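You operate a simulated robot arm through the tools that you are given. There is no shell and no other tool.

The job below is to be done with a simulated two-armed robot. You get a single attempt, and the scene is never put back.

JOB
Push the teal plug home into the tall card ring with the plug setter.
Fine: swing the arm back aside; the ring and the other plug stay.

It is judged by the outcome, as a careful person would: the job done as asked, and still so three seconds after it is handed in. It fails if anything else is knocked over, pushed out of place, dropped, spilled or broken.

ROBOT AND FRAMES
Two 7-joint arms with fingered hands on one trunk that stands fixed in place. Base frame: the origin is at the foot of the trunk, x ahead of it, y to its left, z up; the work surface is at about z = 800. Units: mm, degrees, N and s.
The left shoulder is at [70, 169, 1318], the right one opposite. With the tool pointing down near the work surface each hand reaches from about 100 to 620 mm from the base axis, measured 20 degrees to its own side. Payload 3.4 kg a hand.
The tool frame of a hand sits at the grasp point between the pads (the TCP): z along the fingers, y along the line on which they close. The tips reach 23 mm beyond it. Largest opening 116 mm; the body of the gripper starts 65 mm behind the TCP. The gripper is a hand of 4 fingers: y runs from the thumb to the fingers, the wrist lies at [0, 0, -211] in the tool frame, and closing takes about 1.5 s.
Orientation is told as [roll, pitch, yaw] about the base's x, y, z axes, in that order, counted from this pose: with the fingers straight down and closing along the base's y, the tool's x points along the base's -x, its y along +y and its z along -z.

CONTROLS
- The arms move only by the tool move_arm. It takes "left_moves", "right_moves" or both (then of equal length, played together; a hand with none holds still); each is a list of rows, each an object of numbers (a shift or turn left out is 0, a gripper value left out holds the last): "dx", "dy", "dz": the shift along the tool's x, y, z in mm; "wx", "wy", "wz": the turn, a rotation vector about the tool's x, y, z in degrees; "hand": the opening in per cent of the stroke, from 0 (shut) to 100 (fully open). In form: [{"dx": .., "dy": .., "dz": .., "wx": .., "wy": .., "wz": .., "hand": ..}, ...]. A call has 1 to 20 rows; each row shifts and turns the commanded pose from where the row before left it, along the tool's axes as they then stand. Rows are played at 5 a second. More than 50 mm and 8.6 degrees between two rows, or a gripper value outside its range, and nothing of the call is played. Where a pose cannot be reached the arm comes as near as it can. A force on the tool above 40 N (or 10 N above the force at the start of the call, whichever is more), or a blocked arm, ends the call early, and 0.2 s more pass. Each finger travels about 153 mm/s and halts on what it meets, pressing with about 31 N; the grip force reading is that of the motor and also rises with nothing between the fingers. The clock runs only during rows and for 0.2 s after the last one: add rows that do not move to give the fingers time. The reply holds the time, the measured pose of the TCP, the force on the tool along the base axes, the opening and the grip force, in the units named above and with some noise, with the torque about the TCP (base axes, N m) and any sound that the robot's microphone picked up.
- Cameras (640 x 400 px; columns grow to the right, rows downward): "scene" is now at [118.3, -40.1, 1528.2]; the picture's right is [-0.48, -0.88, 0.00], its down [-0.65, 0.36, -0.67] and it looks along [0.58, -0.32, -0.75] (base axes); focal length 279 px, centre (320, 200). "left" rides on the left gripper at [-68, 1, -90] in its tool frame; the picture's right is [-0.01, -1.00, 0.00], its down [0.80, -0.01, -0.61] and it looks along [0.61, -0.01, 0.80] (tool axes); focal length 251 px, centre (320, 200). "right" rides on the right gripper at [69, 1, -90] in its tool frame; the picture's right is [-0.01, 1.00, 0.00], its down [-0.79, -0.01, -0.61] and it looks along [-0.61, -0.01, 0.79] (tool axes); focal length 251 px, centre (320, 200).
- camera(camera): a new picture of that camera. The clock stands still meanwhile.
- raise_lower(by): slides the trunk up (or, below 0, down) by that many mm; the arms and the scene camera ride with it, the base frame stays. It gives what a move gives, with no picture.
- set_grasp(shape, hand): the hand has 4 fingers and takes this shape, open, in about a second: jaw (thumb against the fingers, like two jaws); tri (thumb and two fingers); tip (a fingertip pinch); poke (one finger out to press); point (the index stretched); flat (the hand flat); cup (the hand cupped); fist (a fist). The gripper value then closes the fingers along that shape, each until it touches; the sizes above hold for jaw. It gives what a move gives, with no picture.
- pan_tilt(pan, tilt): turns the head with the scene camera to pan (to the left, within 86 degrees either way) and tilt (down, from -29 to 69), counted from straight ahead of the robot. It gives what a move gives.
- locate(camera, pixels): for up to 12 pixels [column, row] of the newest picture of that camera ("zoom" is the newest enlarged one), the place [x, y, z] in the base frame of the surface seen there, good to about 2 mm. The clock stands still meanwhile.
- enlarge(camera, box): a new picture of the part [left, top, right, bottom] of that camera's present view, enlarged. The clock stands still meanwhile.
- finish_job(): hands the job in; it is judged then, once.

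Open the grippers and draw the arms clear of the work before you hand the job in, unless the task says otherwise.

The tools are called after "Call:" by a JSON object that holds its "api" and its "payload". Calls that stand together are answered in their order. move_arm: Moves the arms, as the interface text tells. Its arguments: {"type":"object","properties":{"left_moves":{"type":"array","items":{"type":"object","properties":{"dx":{"type":"number"},"dy":{"type":"number"},"dz":{"type":"number"},"wx":{"type":"number"},"wy":{"type":"number"},"wz":{"type":"number"},"hand":{"type":"number"}}}},"right_moves":{"type":"array","items":{"type":"object","properties":{"dx":{"type":"number"},"dy":{"type":"number"},"dz":{"type":"number"},"wx":{"type":"number"},"wy":{"type":"number"},"wz":{"type":"number"},"hand":{"type":"number"}}}}},"required":[]} The other tools are called the same way: raise_lower (by) slides the trunk up or down; set_grasp (shape, hand) gives the hand a shape; pan_tilt (pan, tilt) turns the head that bears the scene camera; camera (camera) takes a picture; locate (camera, pixels) gives the place of the surface under pixels of a picture; enlarge (camera, box) takes an enlarged picture of a part of a camera's view; finish_job () hands the job in.

At the start:

```text
time: 0.0
left_tcp_pos: [411.4, -9.8, 1278.2]
left_tcp_rot: [0.0, -0.1, 0.1]
left_ft_force: [0.3, 0.5, 0.1]
left_moment: [0.0, 0.03, 0.01]
left_gripper_width: 116.0
left_grasp_force: 0.0
left_shape: jaw
right_tcp_pos: [316.3, -473.1, 1291.1]
right_tcp_rot: [0.0, 0.0, 0.0]
right_ft_force: [0.1, -0.8, -0.1]
right_moment: [0.04, 0.03, -0.02]
right_gripper_width: 116.0
right_grasp_force: 0.1
right_shape: jaw
trunk travel left (down, up): [-825.0, 115.0]
head pan, tilt: [-28.8, 48.3]
```

scene: 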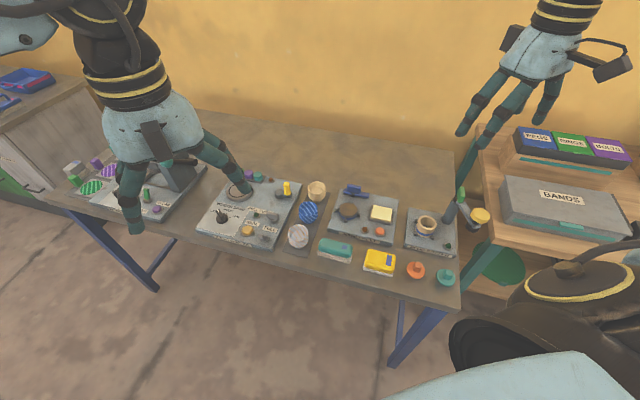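
right: 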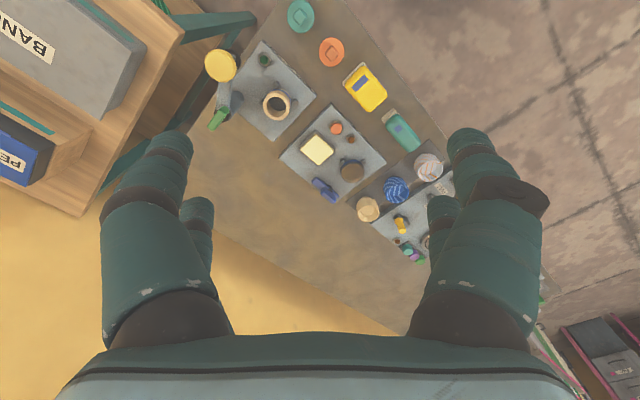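
left: 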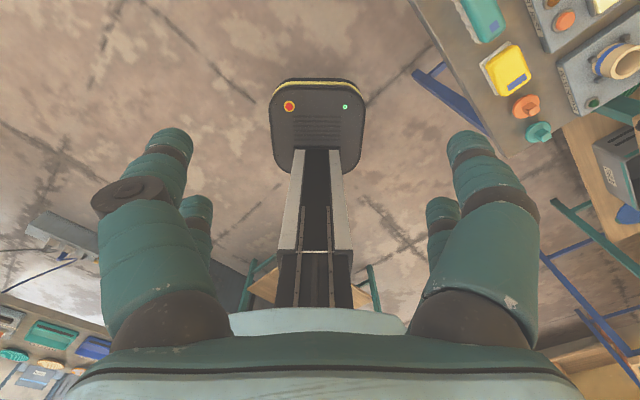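

The scene picture shows a card ring near (427,224) on a grey board, a teal plug at (445,277), an orange one at (416,269), and something with a yellow knob at (480,215). I'll enlarge that region to understand the plug setter.

Call:
{"api": "enlarge", "payload": {"camera": "scene", "box": [380, 170, 510, 300]}}

Call:
{"api": "enlarge", "payload": {"camera": "right", "box": [180, 0, 400, 150]}}

Call:
{"api": "enlarge", "payload": {"camera": "left", "box": [450, 0, 640, 160]}}

```text
3.08 times, centred on (445, 235) of scene
```

zoom: 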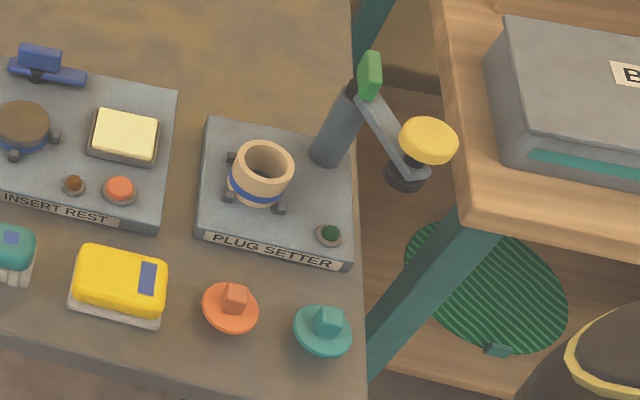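

```text
2.67 times, centred on (290, 75) of right
```

zoom: 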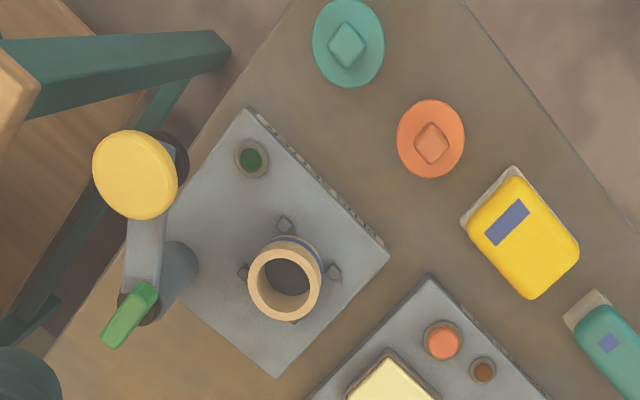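

```text
2.50 times, centred on (545, 80) of left
```

zoom: 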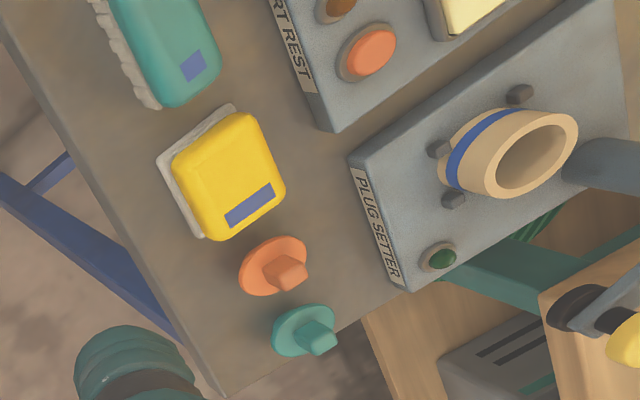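

The plug setter has a post with a green tab on top, a swing arm with a yellow knob over a black pad, and a ring held between pegs; there's a green indicator/button on the base. I'll measure positions from the scene view.

Call:
{"api": "enlarge", "payload": {"camera": "scene", "box": [400, 180, 500, 290]}}

Call:
{"api": "locate", "payload": {"camera": "scene", "pixels": [[427, 217], [427, 223], [416, 269], [445, 277], [480, 215], [461, 194], [447, 220], [447, 246], [465, 207], [407, 250], [448, 254], [423, 206]]}}

```text
3.64 times, centred on (450, 235) of scene
```

zoom: 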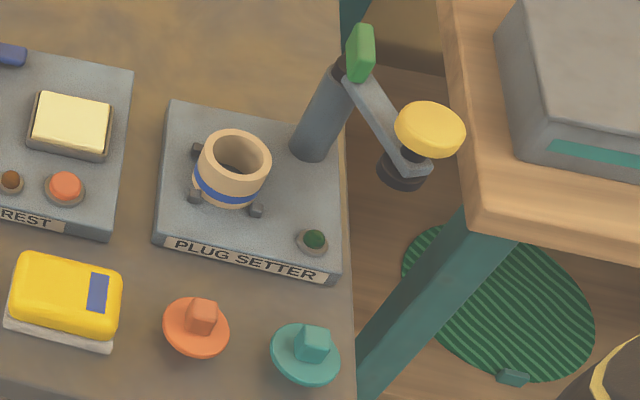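

```text
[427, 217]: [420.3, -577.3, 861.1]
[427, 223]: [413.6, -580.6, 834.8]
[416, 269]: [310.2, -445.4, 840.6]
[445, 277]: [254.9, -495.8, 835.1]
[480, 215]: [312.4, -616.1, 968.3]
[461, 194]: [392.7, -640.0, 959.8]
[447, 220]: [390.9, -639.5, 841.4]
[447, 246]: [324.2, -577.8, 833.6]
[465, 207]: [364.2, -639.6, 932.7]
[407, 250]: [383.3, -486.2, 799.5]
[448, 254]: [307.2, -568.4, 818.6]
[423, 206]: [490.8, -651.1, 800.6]
```

Now I'll locate detailed points in the zoomed picture: ring rim, pegs, post, arm, knob, pad and plugs.

Call:
{"api": "locate", "payload": {"camera": "zoom", "pixels": [[233, 134], [205, 153], [266, 165], [232, 178], [236, 165], [196, 150], [194, 195], [257, 210], [313, 240], [311, 150], [338, 70], [361, 30]]}}

Call:
{"api": "locate", "payload": {"camera": "zoom", "pixels": [[361, 70], [350, 82], [380, 115], [420, 165], [430, 125], [402, 125], [460, 125], [430, 105], [400, 180], [395, 150], [315, 160], [346, 70]]}}

Call:
{"api": "locate", "payload": {"camera": "zoom", "pixels": [[316, 330], [306, 355], [275, 350], [338, 355], [306, 382], [290, 330], [203, 303], [195, 350], [165, 322], [228, 328], [250, 300], [320, 290]]}}

```text
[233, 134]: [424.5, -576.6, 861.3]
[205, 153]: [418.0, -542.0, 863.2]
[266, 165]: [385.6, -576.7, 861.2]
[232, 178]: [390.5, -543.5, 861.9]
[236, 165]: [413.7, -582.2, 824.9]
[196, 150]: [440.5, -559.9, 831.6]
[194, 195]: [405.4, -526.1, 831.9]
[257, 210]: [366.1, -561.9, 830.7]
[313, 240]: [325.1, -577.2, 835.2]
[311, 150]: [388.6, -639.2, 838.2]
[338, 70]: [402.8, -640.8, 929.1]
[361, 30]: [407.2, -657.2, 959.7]
```

```text
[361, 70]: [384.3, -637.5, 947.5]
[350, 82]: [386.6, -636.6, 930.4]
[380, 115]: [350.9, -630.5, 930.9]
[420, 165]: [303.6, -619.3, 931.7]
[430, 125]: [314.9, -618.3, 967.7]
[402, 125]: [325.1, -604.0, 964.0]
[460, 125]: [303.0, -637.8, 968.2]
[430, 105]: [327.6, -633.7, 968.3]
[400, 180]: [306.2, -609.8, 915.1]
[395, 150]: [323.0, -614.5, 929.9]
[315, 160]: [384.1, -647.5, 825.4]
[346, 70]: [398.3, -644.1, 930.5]
```

```text
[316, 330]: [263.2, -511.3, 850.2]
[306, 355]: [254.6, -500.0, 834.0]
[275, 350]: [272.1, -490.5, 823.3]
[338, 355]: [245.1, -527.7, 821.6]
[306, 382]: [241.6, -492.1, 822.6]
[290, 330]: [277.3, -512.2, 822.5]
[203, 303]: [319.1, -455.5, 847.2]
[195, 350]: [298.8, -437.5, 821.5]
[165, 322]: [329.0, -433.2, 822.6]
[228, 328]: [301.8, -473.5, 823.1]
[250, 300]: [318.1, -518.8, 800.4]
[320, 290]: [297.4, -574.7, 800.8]
```

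The ring is centred near (405,-560) with rim at z≈862; the post is near (392,-643) and the arm tip near (314,-618) at z≈968. I'll pan the head to centre the setter and get a better view.

Call:
{"api": "pan_tilt", "payload": {"pan": -54, "tilt": 50}}

Call:
{"api": "camera", "payload": {"camera": "scene"}}

```text
time: 0.9
left_tcp_pos: [410.0, -9.3, 1278.0]
left_tcp_rot: [0.0, 0.0, 0.1]
left_ft_force: [-1.4, 0.1, -0.5]
left_moment: [0.02, 0.01, 0.0]
left_gripper_width: 115.8
left_grasp_force: 0.0
left_shape: jaw
right_tcp_pos: [316.5, -472.1, 1292.0]
right_tcp_rot: [0.0, 0.0, 0.0]
right_ft_force: [-0.5, 0.3, 0.3]
right_moment: [-0.02, 0.0, 0.0]
right_gripper_width: 116.1
right_grasp_force: 0.0
right_shape: jaw
trunk travel left (down, up): [-825.0, 115.0]
head pan, tilt: [-54.0, 50.0]
```

```text
taken
```

scene: 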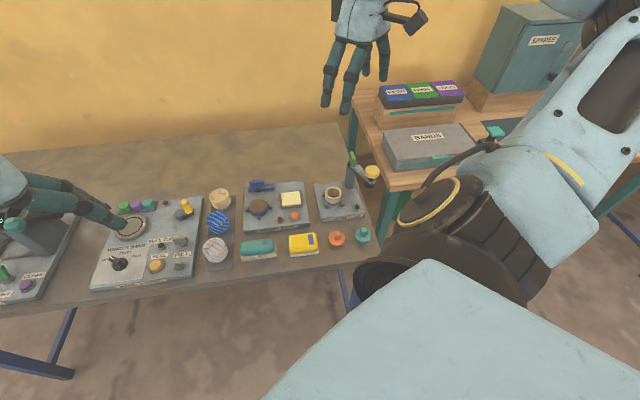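

The setter now shows near (345,190). I'll enlarge it for detail of the arm, green tab and pad.

Call:
{"api": "enlarge", "payload": {"camera": "scene", "box": [300, 140, 396, 250]}}

```text
3.64 times, centred on (348, 195) of scene
```

zoom: 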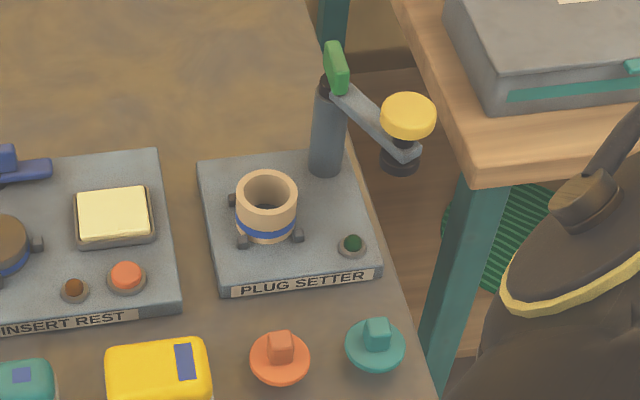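

I'll locate the shelf and box edges near the setter so I can keep the hand clear, plus more setter points.

Call:
{"api": "locate", "payload": {"camera": "zoom", "pixels": [[336, 50], [336, 90], [327, 60], [346, 85], [408, 105], [380, 115], [435, 115], [470, 180], [450, 60], [495, 100], [630, 50], [400, 165]]}}

Call:
{"api": "locate", "payload": {"camera": "zoom", "pixels": [[376, 325], [365, 322], [389, 322], [378, 345], [266, 172], [237, 190], [297, 192], [268, 212], [299, 235], [241, 241], [328, 165], [352, 242]]}}

```text
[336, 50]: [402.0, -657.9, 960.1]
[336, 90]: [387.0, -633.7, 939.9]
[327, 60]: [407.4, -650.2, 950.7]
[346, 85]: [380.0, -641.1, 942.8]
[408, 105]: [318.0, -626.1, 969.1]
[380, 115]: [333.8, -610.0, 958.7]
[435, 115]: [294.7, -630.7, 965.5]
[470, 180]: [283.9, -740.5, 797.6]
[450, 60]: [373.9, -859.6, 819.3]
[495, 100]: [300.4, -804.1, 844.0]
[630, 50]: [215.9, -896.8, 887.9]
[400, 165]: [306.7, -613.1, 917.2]
```

```text
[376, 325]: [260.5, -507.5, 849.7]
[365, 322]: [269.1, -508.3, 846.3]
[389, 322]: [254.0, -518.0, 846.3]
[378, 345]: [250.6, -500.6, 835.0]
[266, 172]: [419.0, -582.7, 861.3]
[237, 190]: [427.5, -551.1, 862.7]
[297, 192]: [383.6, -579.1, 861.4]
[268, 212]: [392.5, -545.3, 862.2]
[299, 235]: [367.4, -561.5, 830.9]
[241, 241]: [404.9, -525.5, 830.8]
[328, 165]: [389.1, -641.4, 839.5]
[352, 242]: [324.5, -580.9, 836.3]
```

The surroundings beyond the post (shelf at z≈800, y<-740) are low, so there's clearance. I'll bring the right hand lower and back to view the setter with the right camera.

Call:
{"api": "move_arm", "payload": {"right_moves": [{"dx": 15, "dy": -23, "dz": 32}, {"dx": 15, "dy": -23, "dz": 32}, {"dx": 15, "dy": -23, "dz": 32}, {"dx": 15, "dy": -23, "dz": 32}, {"dx": 15, "dy": -23, "dz": 32}, {}]}}

Call:
{"api": "camera", "payload": {"camera": "right"}}

```text
time: 2.3
left_tcp_pos: [411.0, -8.7, 1277.8]
left_tcp_rot: [0.1, 0.0, 0.1]
left_ft_force: [-0.4, -0.6, 0.4]
left_moment: [0.02, 0.01, 0.0]
left_gripper_width: 115.9
left_grasp_force: 0.1
left_shape: jaw
right_tcp_pos: [242.6, -588.5, 1131.5]
right_tcp_rot: [-0.1, 0.0, 0.0]
right_ft_force: [0.8, -0.1, -0.3]
right_moment: [0.01, -0.01, 0.0]
right_gripper_width: 116.0
right_grasp_force: 0.0
right_shape: jaw
trunk travel left (down, up): [-825.0, 115.0]
head pan, tilt: [-54.0, 50.0]
```

```text
taken
```

right: 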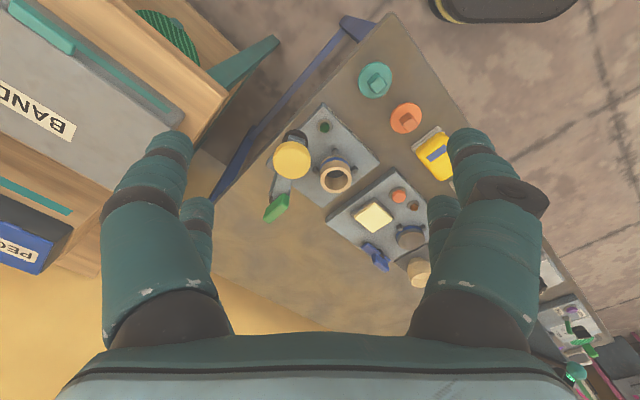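

The setter is at (290–380, 100–210) in the right view. I'll enlarge to see the arm and tab in detail.

Call:
{"api": "enlarge", "payload": {"camera": "right", "box": [250, 50, 430, 230]}}

```text
2.22 times, centred on (340, 140) of right
```

zoom: 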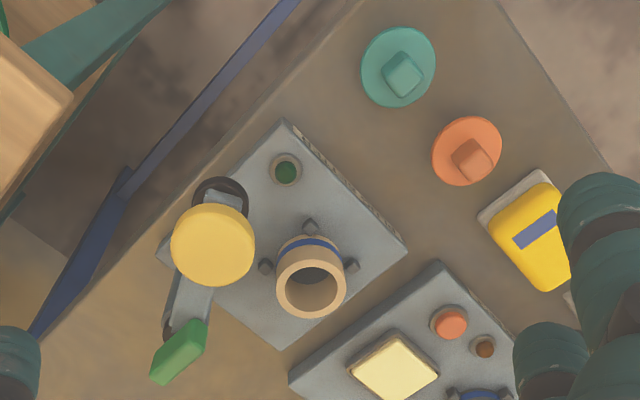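

I'll locate the tab, knob edges, arm and pad in this zoom to get the geometry from a second angle.

Call:
{"api": "locate", "payload": {"camera": "zoom", "pixels": [[205, 323], [190, 335], [154, 362], [160, 380], [205, 350], [175, 355], [213, 235], [173, 240], [254, 240], [213, 205], [213, 275], [225, 185]]}}

Call:
{"api": "locate", "payload": {"camera": "zoom", "pixels": [[195, 190], [190, 305], [175, 300], [210, 300], [168, 325], [403, 73], [385, 82], [418, 62], [363, 70], [434, 55], [395, 105], [400, 30]]}}

Call:
{"api": "locate", "payload": {"camera": "zoom", "pixels": [[310, 262], [278, 285], [345, 285], [310, 317], [310, 275], [265, 266], [309, 226], [352, 265], [286, 172], [250, 245], [385, 240], [283, 340]]}}

```text
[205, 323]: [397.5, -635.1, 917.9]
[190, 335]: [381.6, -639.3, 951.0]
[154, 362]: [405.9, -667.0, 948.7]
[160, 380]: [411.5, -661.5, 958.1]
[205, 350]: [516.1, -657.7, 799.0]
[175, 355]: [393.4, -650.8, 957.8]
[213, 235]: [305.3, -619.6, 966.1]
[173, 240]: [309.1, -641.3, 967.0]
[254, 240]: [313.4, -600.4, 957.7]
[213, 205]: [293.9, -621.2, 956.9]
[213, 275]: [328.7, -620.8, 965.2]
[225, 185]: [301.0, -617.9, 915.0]
```

```text
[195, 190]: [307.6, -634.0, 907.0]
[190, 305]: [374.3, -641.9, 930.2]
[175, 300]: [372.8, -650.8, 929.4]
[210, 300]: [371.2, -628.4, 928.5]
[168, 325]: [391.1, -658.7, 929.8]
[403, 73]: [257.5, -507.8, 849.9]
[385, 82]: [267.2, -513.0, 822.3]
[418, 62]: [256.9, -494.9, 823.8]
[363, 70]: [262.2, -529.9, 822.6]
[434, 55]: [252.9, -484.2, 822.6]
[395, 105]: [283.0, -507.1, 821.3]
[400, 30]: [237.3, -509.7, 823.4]
```

```text
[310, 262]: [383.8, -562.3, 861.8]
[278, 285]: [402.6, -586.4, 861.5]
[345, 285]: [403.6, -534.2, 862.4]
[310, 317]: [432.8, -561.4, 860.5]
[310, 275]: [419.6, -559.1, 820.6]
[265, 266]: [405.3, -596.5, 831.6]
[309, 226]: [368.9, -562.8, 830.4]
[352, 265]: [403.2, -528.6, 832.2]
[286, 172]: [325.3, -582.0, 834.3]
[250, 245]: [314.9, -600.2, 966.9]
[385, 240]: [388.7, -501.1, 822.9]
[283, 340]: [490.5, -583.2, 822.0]
```

The pad under the arm seems to span z≈905–917. I'll enlarge the pad/knob and the teal plug to find the pad's underside height and the boss orientation.

Call:
{"api": "enlarge", "payload": {"camera": "right", "box": [265, 110, 345, 225]}}

Call:
{"api": "enlarge", "payload": {"camera": "right", "box": [350, 55, 430, 140]}}

```text
3.48 times, centred on (305, 168) of right
```

zoom: 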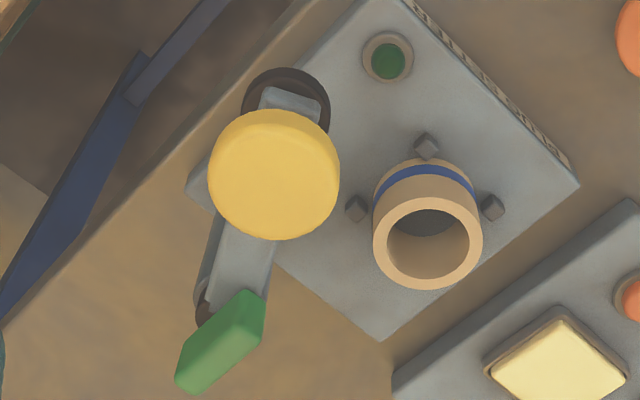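

```text
4.71 times, centred on (390, 98) of right
```

zoom: 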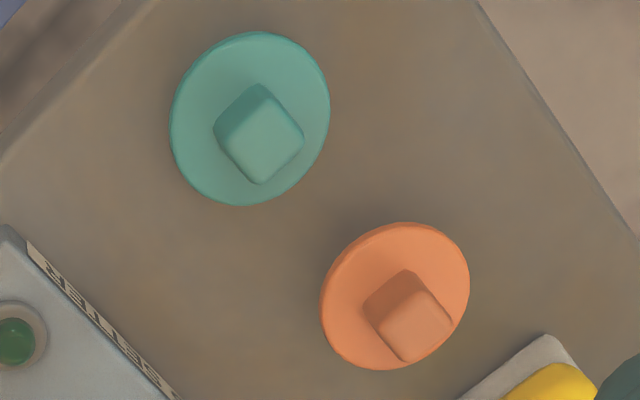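

I'll locate the boss's top corners and the flange rim of the teal plug in this newest zoom.

Call:
{"api": "locate", "payload": {"camera": "zoom", "pixels": [[260, 145], [262, 112], [300, 140], [258, 178], [222, 140], [172, 118], [328, 110], [245, 36], [240, 202], [230, 105], [205, 60], [310, 170]]}}

```text
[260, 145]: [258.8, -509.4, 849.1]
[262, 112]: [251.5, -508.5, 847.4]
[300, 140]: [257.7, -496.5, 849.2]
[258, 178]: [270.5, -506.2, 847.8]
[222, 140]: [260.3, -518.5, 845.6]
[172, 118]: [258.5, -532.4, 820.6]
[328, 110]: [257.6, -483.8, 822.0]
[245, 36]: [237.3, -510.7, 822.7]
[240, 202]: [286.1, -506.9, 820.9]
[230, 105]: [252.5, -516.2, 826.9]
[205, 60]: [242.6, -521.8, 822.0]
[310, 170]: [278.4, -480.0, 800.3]
```

The boss is a ~15 mm square centred at (260.5,-507.5), sides at about 52°/142°, top z≈850, flange z≈822. Now a tighter scene zoom of the setter's arm, tab and pad to see how it's built.

Call:
{"api": "enlarge", "payload": {"camera": "scene", "box": [340, 146, 384, 190]}}

Call:
{"api": "enlarge", "payload": {"camera": "scene", "box": [325, 180, 380, 250]}}

```text
9.09 times, centred on (362, 168) of scene
```

zoom: 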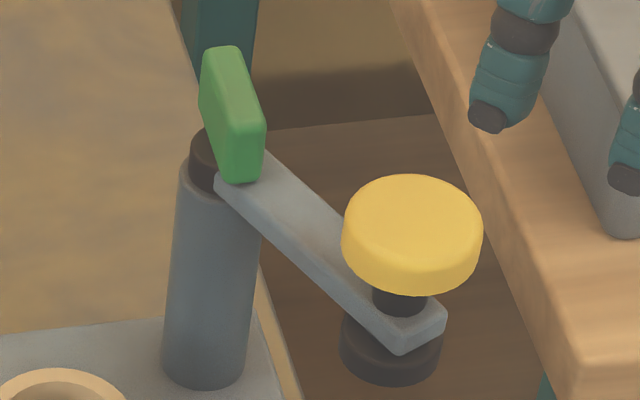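

```text
5.71 times, centred on (352, 215) of scene
```

zoom: 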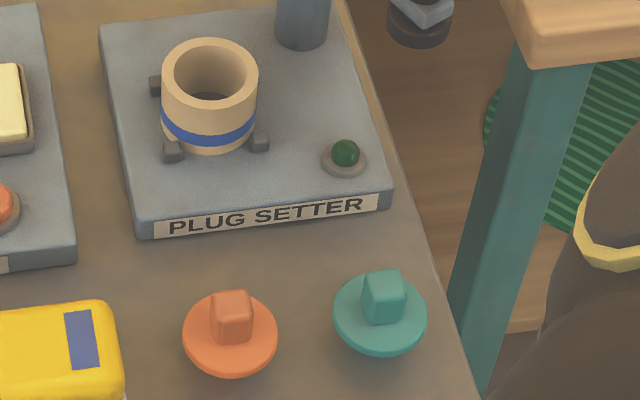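

The knob is a plunger running through the arm to a black pad; the green tab sits on the arm's hub. I'll re-zoom on the arm and locate pad bottom edge, tab and arm end points.

Call:
{"api": "enlarge", "payload": {"camera": "scene", "box": [340, 146, 384, 190]}}

Call:
{"api": "locate", "payload": {"camera": "zoom", "pixels": [[390, 380], [345, 355], [345, 340], [437, 350], [438, 365], [400, 345], [410, 285], [385, 295], [410, 230], [400, 300], [235, 175], [260, 175]]}}

Call:
{"api": "locate", "payload": {"camera": "zoom", "pixels": [[220, 60], [240, 130], [250, 90], [205, 80], [205, 180], [210, 155], [215, 180], [225, 200], [395, 345], [440, 315], [210, 380], [180, 180]]}}

```text
9.09 times, centred on (362, 168) of scene
```

zoom: 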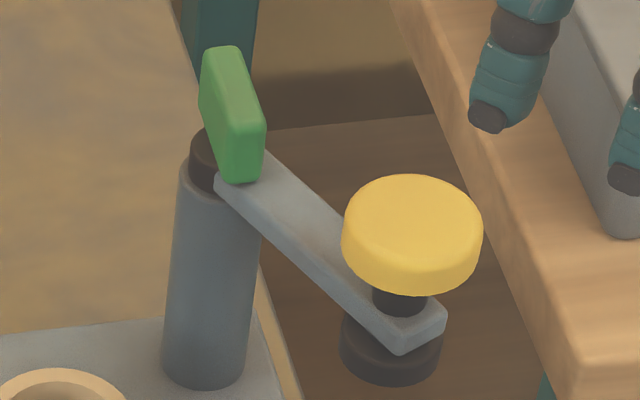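

```text
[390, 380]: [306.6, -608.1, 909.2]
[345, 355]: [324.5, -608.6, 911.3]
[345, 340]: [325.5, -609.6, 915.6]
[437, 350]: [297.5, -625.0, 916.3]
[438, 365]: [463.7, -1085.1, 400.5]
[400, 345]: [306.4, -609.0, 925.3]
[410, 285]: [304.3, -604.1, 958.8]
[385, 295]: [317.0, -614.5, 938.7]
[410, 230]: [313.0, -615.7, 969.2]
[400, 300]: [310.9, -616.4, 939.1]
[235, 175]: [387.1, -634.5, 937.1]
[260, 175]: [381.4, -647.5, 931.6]
```

```text
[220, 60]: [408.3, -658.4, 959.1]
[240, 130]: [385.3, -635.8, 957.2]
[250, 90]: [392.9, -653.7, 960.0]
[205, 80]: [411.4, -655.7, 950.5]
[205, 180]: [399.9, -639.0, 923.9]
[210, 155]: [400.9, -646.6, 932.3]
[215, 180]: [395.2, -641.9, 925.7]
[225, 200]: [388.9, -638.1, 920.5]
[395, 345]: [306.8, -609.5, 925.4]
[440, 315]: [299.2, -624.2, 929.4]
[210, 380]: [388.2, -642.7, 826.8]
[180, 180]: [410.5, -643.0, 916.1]
```

The pad's underside is at z≈908, about 46 mm above the ring rim. I'll move the right hand above the teal plug at (260.5,-507.5), z≈1000, then turn it so it closes across the boss faces (yaw +52°).

Call:
{"api": "move_arm", "payload": {"right_moves": [{"dx": -4.5, "dy": 20.25, "dz": 33}, {"dx": -4.5, "dy": 20.25, "dz": 33}, {"dx": -4.5, "dy": 20.25, "dz": 33}, {"dx": -4.5, "dy": 20.25, "dz": 33}, {"wz": -7.43}, {"wz": -7.43}, {"wz": -7.43}, {"wz": -7.43}, {"wz": -7.43}, {"wz": -7.43}, {"wz": -7.43}, {}]}}

Call:
{"api": "camera", "payload": {"camera": "right"}}

Call:
{"api": "camera", "payload": {"camera": "scene"}}

```text
time: 4.9
left_tcp_pos: [409.9, -8.4, 1278.7]
left_tcp_rot: [0.0, -0.1, 0.0]
left_ft_force: [-0.2, -0.3, 0.0]
left_moment: [0.02, 0.04, -0.03]
left_gripper_width: 115.6
left_grasp_force: 0.0
left_shape: jaw
right_tcp_pos: [258.6, -507.0, 999.3]
right_tcp_rot: [0.1, 0.0, 52.1]
right_ft_force: [0.3, 0.2, 0.1]
right_moment: [0.01, 0.01, 0.0]
right_gripper_width: 116.0
right_grasp_force: 0.2
right_shape: jaw
trunk travel left (down, up): [-825.0, 115.0]
head pan, tilt: [-54.0, 50.0]
```

```text
taken
```

right: 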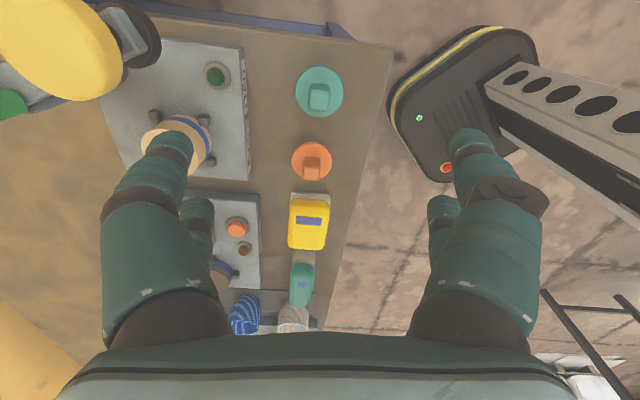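

```text
taken
```

scene: 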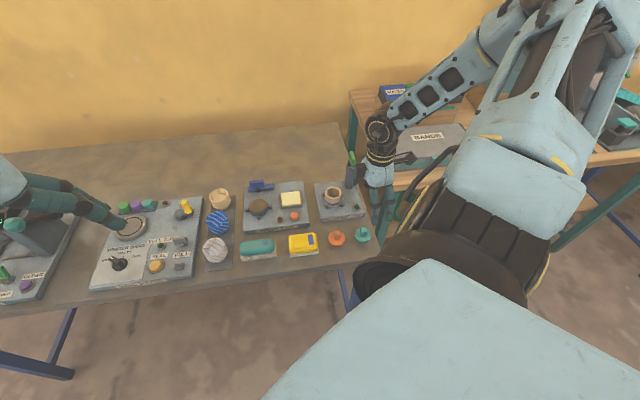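

The hand is now at yaw 52 above the plug (teal plug at (319,92), boss sides look aligned with the image axes). I'll partly close to ~50 mm and check the boss position in an enlarged view before descending.

Call:
{"api": "move_arm", "payload": {"right_moves": [{"hand": 42}, {}, {}, {}]}}

Call:
{"api": "enlarge", "payload": {"camera": "right", "box": [250, 50, 390, 200]}}

Call:
{"api": "camera", "payload": {"camera": "right"}}

```text
time: 5.9
left_tcp_pos: [410.6, -10.0, 1278.6]
left_tcp_rot: [0.0, -0.1, 0.1]
left_ft_force: [-0.5, -0.6, 0.4]
left_moment: [-0.04, 0.0, 0.02]
left_gripper_width: 116.0
left_grasp_force: 0.0
left_shape: jaw
right_tcp_pos: [259.1, -506.0, 1000.5]
right_tcp_rot: [0.1, 0.0, 52.2]
right_ft_force: [-0.7, -0.4, -0.1]
right_moment: [0.02, 0.0, 0.02]
right_gripper_width: 49.3
right_grasp_force: 0.0
right_shape: jaw
trunk travel left (down, up): [-825.0, 115.0]
head pan, tilt: [-54.0, 50.0]
```

```text
2.67 times, centred on (320, 125) of right
```

zoom: 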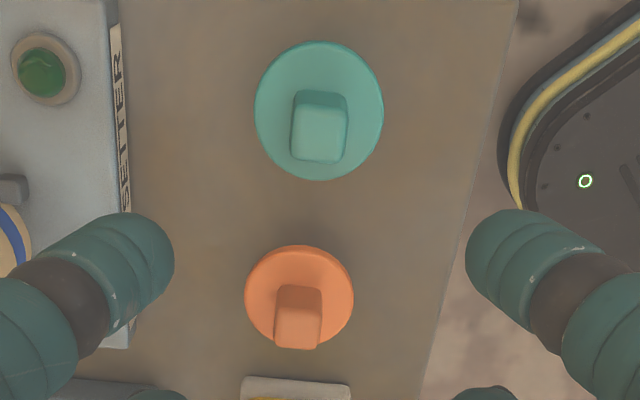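

```text
taken
```

right: 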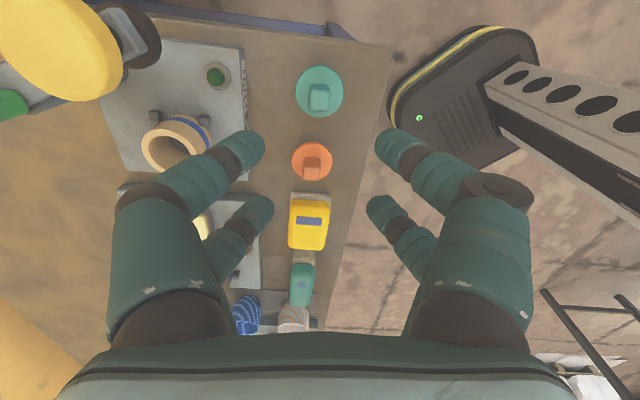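

In the right picture the jaw has two fingers each side at about ±18 mm along tool x (tips near (250,145) and (262,208)), so the 15 mm boss could fall in the gap. I'll try the "tip" pinch shape and look.

Call:
{"api": "set_grasp", "payload": {"shape": "tip", "hand": "right"}}

Call:
{"api": "camera", "payload": {"camera": "right"}}

```text
time: 6.8
left_tcp_pos: [411.6, -8.8, 1277.9]
left_tcp_rot: [0.0, 0.0, 0.1]
left_ft_force: [0.0, 0.3, 0.6]
left_moment: [-0.01, -0.01, -0.01]
left_gripper_width: 115.6
left_grasp_force: 0.0
left_shape: jaw
right_tcp_pos: [258.9, -506.3, 1000.3]
right_tcp_rot: [0.0, 0.0, 52.1]
right_ft_force: [0.8, -0.1, 0.5]
right_moment: [0.02, -0.03, 0.0]
right_gripper_width: 115.8
right_grasp_force: 0.1
right_shape: tip
trunk travel left (down, up): [-825.0, 115.0]
head pan, tilt: [-54.0, 50.0]
```

```text
taken
```

right: 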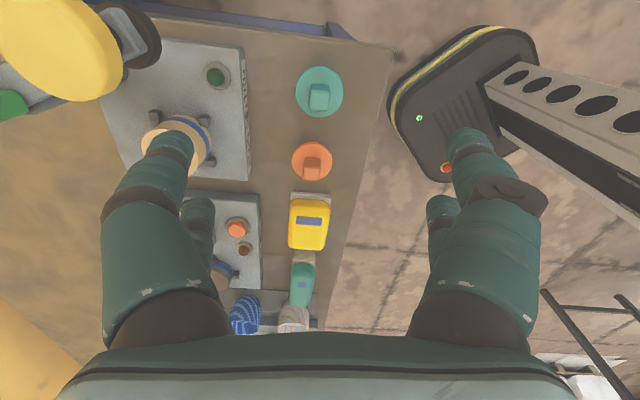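

Open, it looks the same as jaw; I'll close it in the air here to see how the tips meet.

Call:
{"api": "move_arm", "payload": {"right_moves": [{"hand": 12}, {}, {}, {}, {}, {}]}}

Call:
{"api": "camera", "payload": {"camera": "right"}}

```text
time: 8.2
left_tcp_pos: [411.2, -9.0, 1278.1]
left_tcp_rot: [0.0, 0.1, 0.2]
left_ft_force: [-0.3, 0.3, -0.2]
left_moment: [0.03, -0.01, -0.06]
left_gripper_width: 115.9
left_grasp_force: 0.0
left_shape: jaw
right_tcp_pos: [258.9, -506.4, 1001.2]
right_tcp_rot: [0.1, -0.1, 52.2]
right_ft_force: [0.9, -0.6, 0.6]
right_moment: [-0.01, -0.02, 0.0]
right_gripper_width: 14.2
right_grasp_force: 0.1
right_shape: tip
trunk travel left (down, up): [-825.0, 115.0]
head pan, tilt: [-54.0, 50.0]
```

```text
taken
```

right: 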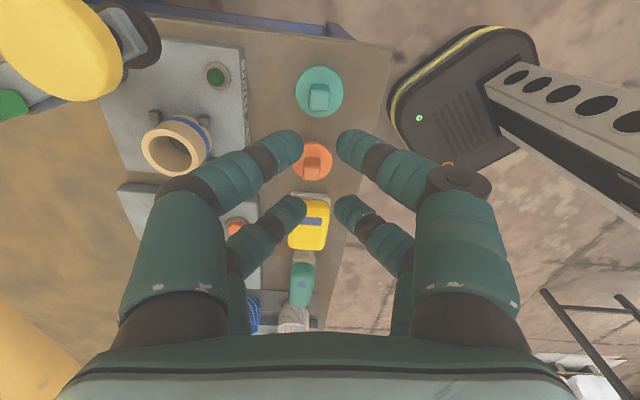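

In "tip" there are still two pairs ~36 mm apart. I'll check "tri" as well to see whether a thumb opposes in the middle.

Call:
{"api": "set_grasp", "payload": {"shape": "tri", "hand": "right"}}

Call:
{"api": "move_arm", "payload": {"right_moves": [{"hand": 12}, {}, {}, {}, {}, {}]}}

Call:
{"api": "camera", "payload": {"camera": "right"}}

```text
time: 9.1
left_tcp_pos: [410.4, -9.2, 1277.4]
left_tcp_rot: [0.1, 0.0, 0.2]
left_ft_force: [0.2, 0.3, -0.1]
left_moment: [0.03, -0.06, -0.03]
left_gripper_width: 115.9
left_grasp_force: 0.1
left_shape: jaw
right_tcp_pos: [260.0, -506.4, 1000.2]
right_tcp_rot: [0.0, 0.0, 52.0]
right_ft_force: [0.0, 0.0, -0.7]
right_moment: [0.01, -0.01, 0.02]
right_gripper_width: 115.7
right_grasp_force: 0.0
right_shape: tri
trunk travel left (down, up): [-825.0, 115.0]
head pan, tilt: [-54.0, 50.0]
```

```text
time: 10.5
left_tcp_pos: [410.0, -9.3, 1278.5]
left_tcp_rot: [0.1, 0.1, 0.1]
left_ft_force: [0.5, 0.6, 0.0]
left_moment: [0.01, 0.0, -0.02]
left_gripper_width: 116.0
left_grasp_force: 0.2
left_shape: jaw
right_tcp_pos: [259.7, -507.1, 999.5]
right_tcp_rot: [0.0, 0.0, 52.1]
right_ft_force: [-0.6, -0.3, 0.0]
right_moment: [0.0, -0.01, 0.01]
right_gripper_width: 14.1
right_grasp_force: 0.1
right_shape: tri
trunk travel left (down, up): [-825.0, 115.0]
head pan, tilt: [-54.0, 50.0]
```

```text
taken
```

right: 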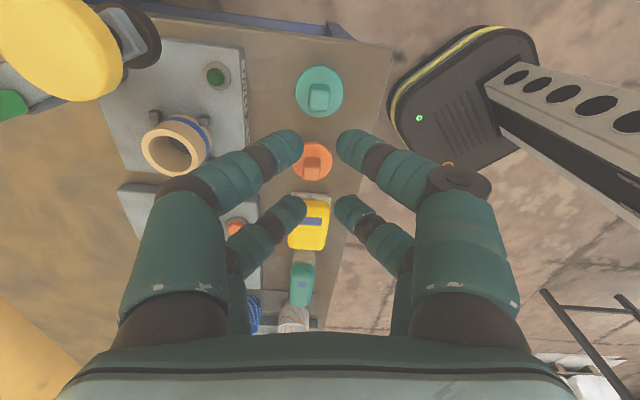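

Every shape shows the same two finger pairs, roughly at tool x = ±18 mm. I'll use jaw, and grip the boss with the far pair (tool x ≈ -18), which keeps the hand away from the orange plug. First, a precise locate of the boss from here.

Call:
{"api": "set_grasp", "payload": {"shape": "jaw", "hand": "right"}}

Call:
{"api": "enlarge", "payload": {"camera": "right", "box": [285, 55, 355, 125]}}

Call:
{"api": "locate", "payload": {"camera": "zoom", "pixels": [[320, 215], [265, 175], [360, 178], [262, 270], [362, 275], [312, 175], [312, 275], [252, 230], [372, 230], [180, 200], [455, 200], [315, 70]]}}

```text
time: 11.4
left_tcp_pos: [410.7, -9.8, 1278.4]
left_tcp_rot: [0.0, 0.0, 0.1]
left_ft_force: [-0.3, -0.1, -0.2]
left_moment: [-0.01, -0.01, -0.01]
left_gripper_width: 116.2
left_grasp_force: 0.0
left_shape: jaw
right_tcp_pos: [259.6, -506.2, 999.5]
right_tcp_rot: [0.0, 0.0, 52.1]
right_ft_force: [-1.1, 1.1, -0.4]
right_moment: [0.0, 0.02, 0.04]
right_gripper_width: 115.7
right_grasp_force: 0.0
right_shape: jaw
trunk travel left (down, up): [-825.0, 115.0]
head pan, tilt: [-54.0, 50.0]
```

```text
5.71 times, centred on (320, 90) of right
```

zoom: 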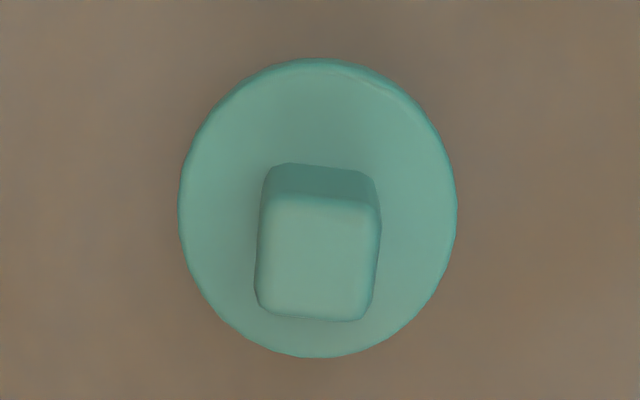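

```text
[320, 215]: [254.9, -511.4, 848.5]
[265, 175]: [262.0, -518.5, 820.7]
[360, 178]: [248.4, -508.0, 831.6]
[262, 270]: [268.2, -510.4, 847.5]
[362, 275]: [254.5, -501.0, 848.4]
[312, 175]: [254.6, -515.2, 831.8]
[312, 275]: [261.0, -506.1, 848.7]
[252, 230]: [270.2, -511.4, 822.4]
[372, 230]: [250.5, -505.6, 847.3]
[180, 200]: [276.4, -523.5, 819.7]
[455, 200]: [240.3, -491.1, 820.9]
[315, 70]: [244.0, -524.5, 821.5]
```

The boss top is centred near (258.5,-507.4), about 17–20 mm wide, and is turned ~5° from the hand. I'll rotate to yaw ≈46.5, shift +19 along tool x, partly close, and descend to z≈880 for a check.

Call:
{"api": "move_arm", "payload": {"right_moves": [{"wz": 5.6, "hand": 42}, {"dx": 19.2}, {}, {"dz": 30}, {"dz": 30}, {"dz": 30}, {"dz": 28}, {}]}}

Call:
{"api": "camera", "payload": {"camera": "right"}}

Call:
{"api": "enlarge", "payload": {"camera": "scene", "box": [310, 150, 410, 270]}}

```text
time: 13.2
left_tcp_pos: [410.8, -9.1, 1278.6]
left_tcp_rot: [0.0, 0.1, 0.1]
left_ft_force: [0.9, -0.2, -0.4]
left_moment: [0.05, 0.0, 0.0]
left_gripper_width: 116.0
left_grasp_force: 0.1
left_shape: jaw
right_tcp_pos: [245.7, -520.6, 882.2]
right_tcp_rot: [0.0, 0.0, 46.5]
right_ft_force: [-0.2, -0.7, -1.2]
right_moment: [0.01, -0.02, 0.0]
right_gripper_width: 49.1
right_grasp_force: 0.1
right_shape: jaw
trunk travel left (down, up): [-825.0, 115.0]
head pan, tilt: [-54.0, 50.0]
```

```text
taken
```

right: 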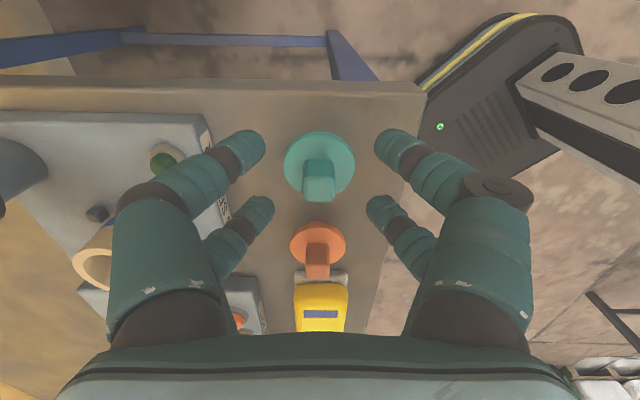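

```text
3.33 times, centred on (360, 210) of scene
```

zoom: 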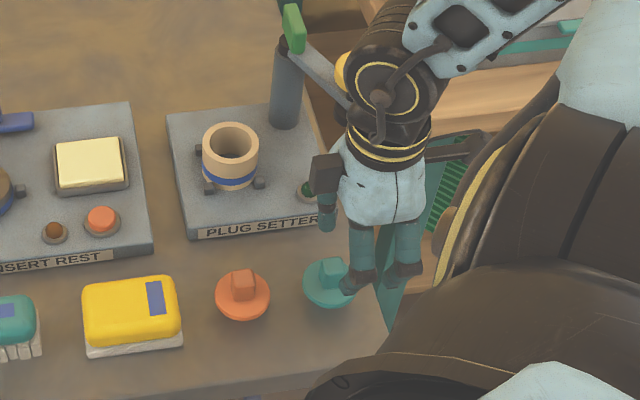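

The boss (320,185) is centred between the far finger pair as intended. I'll descend 32 mm to TCP z≈850 (tips ≈827, just above the flange) and close.

Call:
{"api": "move_arm", "payload": {"right_moves": [{"dz": 16}, {"dz": 16}, {}]}}

Call:
{"api": "camera", "payload": {"camera": "right"}}

```text
time: 14.0
left_tcp_pos: [409.4, -9.3, 1277.4]
left_tcp_rot: [0.0, 0.0, 0.2]
left_ft_force: [-0.9, -0.6, 0.2]
left_moment: [-0.03, -0.03, -0.03]
left_gripper_width: 115.7
left_grasp_force: 0.0
left_shape: jaw
right_tcp_pos: [244.4, -519.5, 849.8]
right_tcp_rot: [-0.1, 0.0, 46.6]
right_ft_force: [0.0, 0.2, 0.2]
right_moment: [0.03, 0.02, 0.0]
right_gripper_width: 49.3
right_grasp_force: 0.1
right_shape: jaw
trunk travel left (down, up): [-825.0, 115.0]
head pan, tilt: [-54.0, 50.0]
```

```text
taken
```

right: 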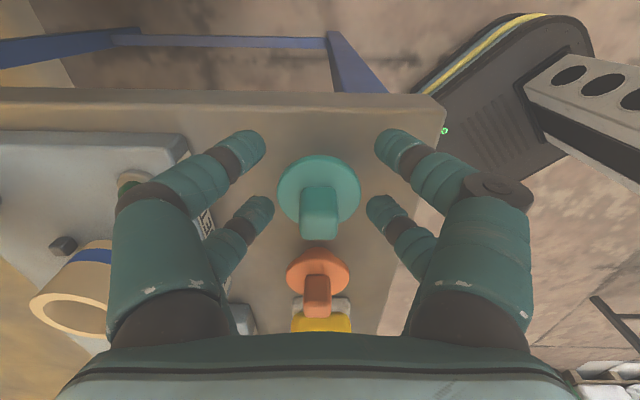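

The boss (rows 190–235, column 319) lies between the far pair's tips at row ~210. I'll close the hand.

Call:
{"api": "move_arm", "payload": {"right_moves": [{"hand": 20}, {}, {"hand": 0}, {}, {}, {}, {}, {}]}}

Call:
{"api": "camera", "payload": {"camera": "right"}}

```text
time: 15.8
left_tcp_pos: [410.7, -9.1, 1277.3]
left_tcp_rot: [0.0, 0.0, 0.1]
left_ft_force: [-0.1, 0.2, 1.0]
left_moment: [0.04, 0.03, 0.0]
left_gripper_width: 115.8
left_grasp_force: 0.1
left_shape: jaw
right_tcp_pos: [245.5, -521.0, 850.1]
right_tcp_rot: [0.0, 0.0, 46.5]
right_ft_force: [0.0, 0.5, -1.3]
right_moment: [-0.01, 0.01, 0.0]
right_gripper_width: 0.1
right_grasp_force: 31.1
right_shape: jaw
trunk travel left (down, up): [-825.0, 115.0]
head pan, tilt: [-54.0, 50.0]
```

```text
taken
```

right: 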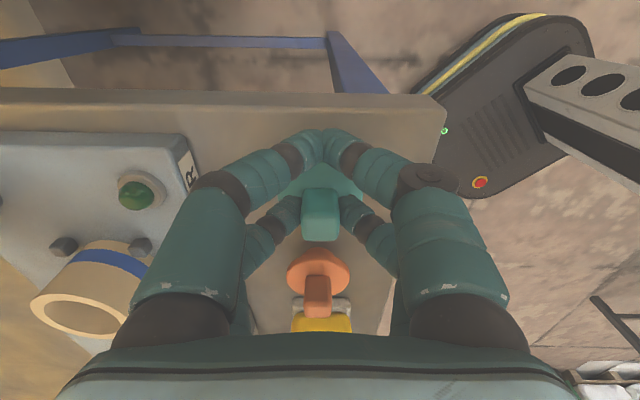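

The near pair has shut on itself (reading 0.1), while the far pair seems stopped against the boss at (298,215) and (345,215). I'll zoom to verify contact.

Call:
{"api": "enlarge", "payload": {"camera": "right", "box": [240, 120, 400, 280]}}

```text
2.50 times, centred on (320, 200) of right
```

zoom: 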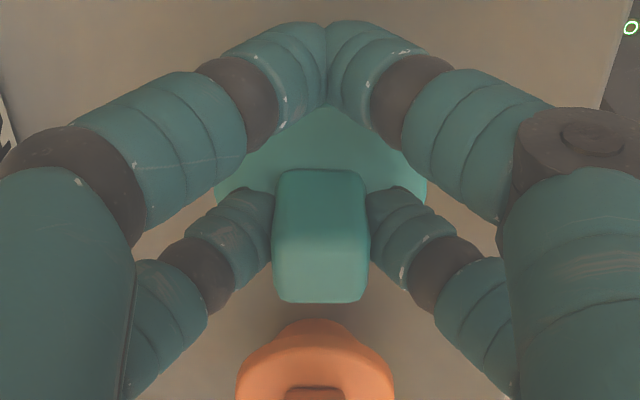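

The far pair's tips pinch the boss on both sides. I'll lift gently 25 mm and check that the plug comes along.

Call:
{"api": "move_arm", "payload": {"right_moves": [{"dz": -5}, {"dz": -10}, {"dz": -10}, {}]}}

Call:
{"api": "camera", "payload": {"camera": "right"}}

Call:
{"api": "enlarge", "payload": {"camera": "scene", "box": [310, 150, 410, 270]}}

```text
time: 16.8
left_tcp_pos: [411.5, -9.0, 1276.1]
left_tcp_rot: [0.0, -0.1, 0.2]
left_ft_force: [-0.8, 0.3, 0.1]
left_moment: [-0.01, 0.02, -0.03]
left_gripper_width: 115.8
left_grasp_force: 0.1
left_shape: jaw
right_tcp_pos: [245.5, -520.4, 874.3]
right_tcp_rot: [0.0, 0.0, 46.5]
right_ft_force: [0.9, -0.1, 0.2]
right_moment: [-0.03, -0.01, 0.0]
right_gripper_width: 0.1
right_grasp_force: 30.7
right_shape: jaw
trunk travel left (down, up): [-825.0, 115.0]
head pan, tilt: [-54.0, 50.0]
```

```text
taken
```

right: 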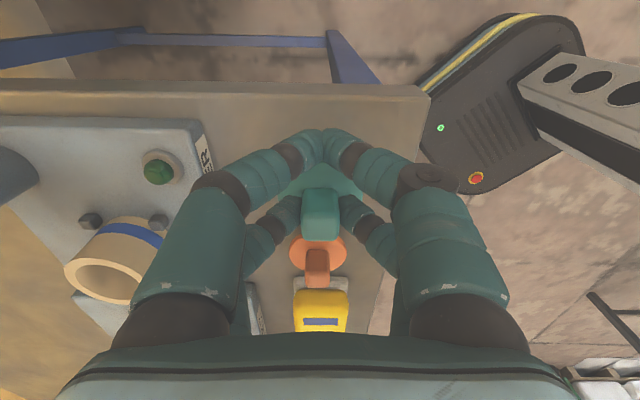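

```text
3.33 times, centred on (360, 210) of scene
```

zoom: 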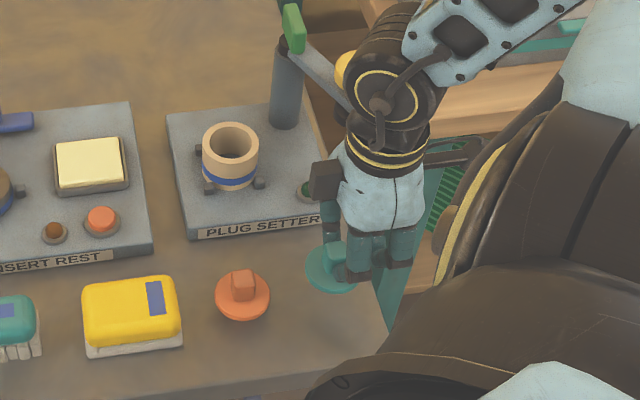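

The plug is firmly held (unchanged in hand view). I'll raise to z≈950, turn 8.5° to keep the knuckles away from the post, and carry it above the ring at (405,-561).

Call:
{"api": "move_arm", "payload": {"right_moves": [{"dz": -25}, {"dz": -25}, {"dz": -26}, {"wz": -8.5}, {"dx": -9.95, "dy": -38.5}, {"dx": -9.95, "dy": -38.5}, {"dx": -9.95, "dy": -38.5}, {"dx": -9.95, "dy": -38.5}, {}, {}]}}

Call:
{"api": "camera", "payload": {"camera": "right"}}

Call:
{"api": "enlarge", "payload": {"camera": "scene", "box": [300, 130, 400, 250]}}

```text
time: 19.0
left_tcp_pos: [409.5, -9.0, 1278.3]
left_tcp_rot: [0.0, -0.2, 0.1]
left_ft_force: [0.6, -0.2, 0.3]
left_moment: [0.02, 0.0, -0.02]
left_gripper_width: 115.8
left_grasp_force: 0.0
left_shape: jaw
right_tcp_pos: [393.9, -576.1, 951.9]
right_tcp_rot: [-0.1, 0.0, 54.8]
right_ft_force: [0.3, 0.2, -0.6]
right_moment: [-0.02, 0.05, 0.01]
right_gripper_width: 0.1
right_grasp_force: 31.1
right_shape: jaw
trunk travel left (down, up): [-825.0, 115.0]
head pan, tilt: [-54.0, 50.0]
```

```text
taken
```

right: 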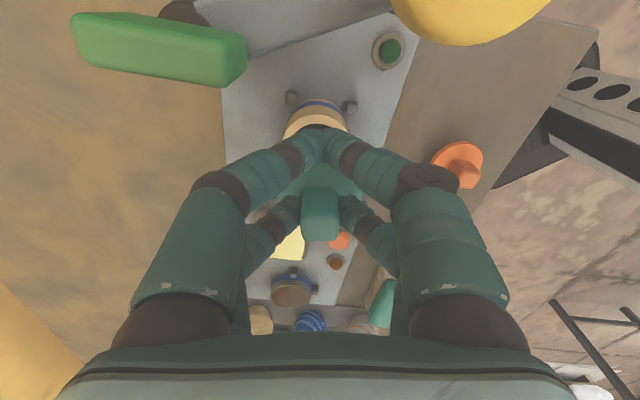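

```text
3.33 times, centred on (350, 190) of scene
```

zoom: 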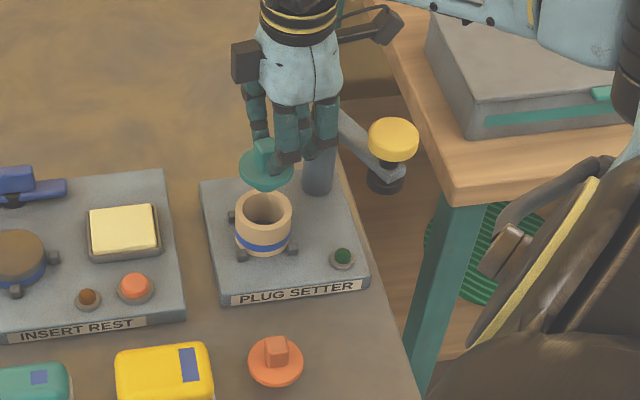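

The plug hangs just above the ring. I'll zoom closer from the scene camera and locate plug rim and ring rim to align.

Call:
{"api": "enlarge", "payload": {"camera": "scene", "box": [310, 165, 355, 210]}}

Call:
{"api": "enlarge", "payload": {"camera": "right", "box": [240, 70, 400, 270]}}

```text
8.89 times, centred on (332, 188) of scene
```

zoom: 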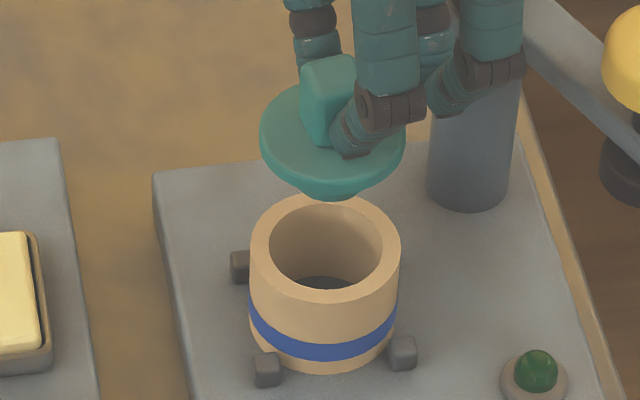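

```text
2.00 times, centred on (320, 170) of right
```

zoom: 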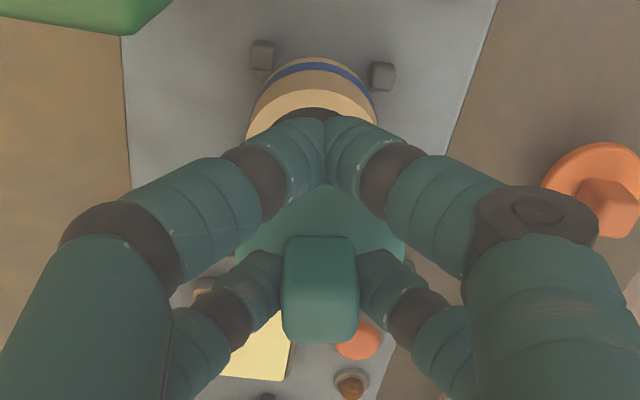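

I'll re-take the scene zoom so I can locate points on plug rim and ring rim.

Call:
{"api": "enlarge", "payload": {"camera": "scene", "box": [310, 165, 355, 210]}}

Call:
{"api": "locate", "payload": {"camera": "zoom", "pixels": [[264, 140], [400, 145], [285, 170], [380, 172], [265, 120], [330, 192], [320, 75], [350, 65], [305, 85], [328, 82], [290, 95], [300, 160]]}}

Call:
{"api": "locate", "payload": {"camera": "zoom", "pixels": [[260, 250], [391, 250], [325, 295], [290, 210], [360, 205], [270, 225], [385, 220], [285, 285], [370, 283], [310, 262], [350, 262], [328, 280]]}}

```text
8.89 times, centred on (332, 188) of scene
```

zoom: 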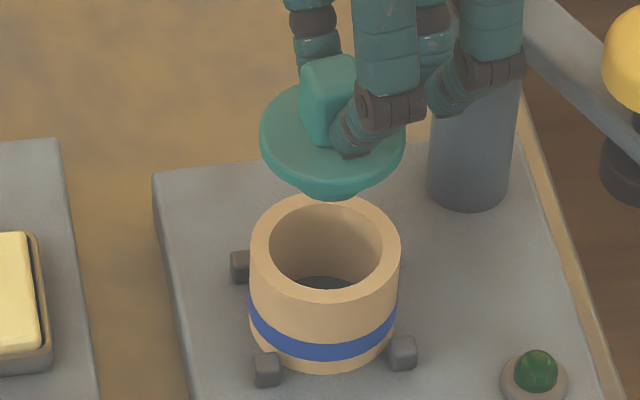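

```text
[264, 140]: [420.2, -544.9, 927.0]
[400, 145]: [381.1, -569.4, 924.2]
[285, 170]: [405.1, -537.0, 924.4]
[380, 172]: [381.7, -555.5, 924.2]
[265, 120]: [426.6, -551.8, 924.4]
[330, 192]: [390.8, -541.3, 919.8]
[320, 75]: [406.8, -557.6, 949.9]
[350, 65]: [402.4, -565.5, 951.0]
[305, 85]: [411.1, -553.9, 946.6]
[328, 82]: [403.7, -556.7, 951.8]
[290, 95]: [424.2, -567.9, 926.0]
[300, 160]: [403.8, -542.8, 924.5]
```

```text
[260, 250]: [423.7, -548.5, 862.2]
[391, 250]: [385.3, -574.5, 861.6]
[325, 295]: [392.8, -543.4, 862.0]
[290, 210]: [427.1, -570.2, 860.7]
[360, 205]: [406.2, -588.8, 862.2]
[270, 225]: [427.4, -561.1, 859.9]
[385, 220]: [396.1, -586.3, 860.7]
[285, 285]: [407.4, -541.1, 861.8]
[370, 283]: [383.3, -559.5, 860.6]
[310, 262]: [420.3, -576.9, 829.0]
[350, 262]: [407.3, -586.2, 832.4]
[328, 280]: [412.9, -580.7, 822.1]
```

Same-camera measurements put the ring centre near (405.2,-564.5) and the plug near (403.5,-561), so the plug may sit ~3–4 mm towards the camera. I'll lower to ~5 mm above the rim, where the comparison is more direct.

Call:
{"api": "move_arm", "payload": {"right_moves": [{"dz": 12}, {"dz": 12}, {"dz": 9}, {}, {}]}}

Call:
{"api": "enlarge", "payload": {"camera": "scene", "box": [312, 172, 352, 212]}}

```text
time: 20.2
left_tcp_pos: [410.7, -9.6, 1277.8]
left_tcp_rot: [0.0, 0.0, 0.0]
left_ft_force: [-0.5, -0.3, 0.1]
left_moment: [-0.02, 0.01, -0.03]
left_gripper_width: 115.9
left_grasp_force: 0.0
left_shape: jaw
right_tcp_pos: [394.2, -575.0, 918.1]
right_tcp_rot: [0.1, 0.0, 55.0]
right_ft_force: [0.1, 0.4, -0.2]
right_moment: [-0.01, 0.03, 0.01]
right_gripper_width: 0.2
right_grasp_force: 31.1
right_shape: jaw
trunk travel left (down, up): [-825.0, 115.0]
head pan, tilt: [-54.0, 50.0]
```

```text
10.00 times, centred on (332, 192) of scene
```

zoom: 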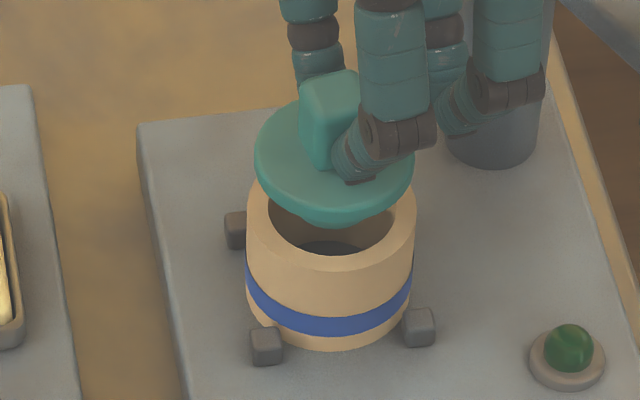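

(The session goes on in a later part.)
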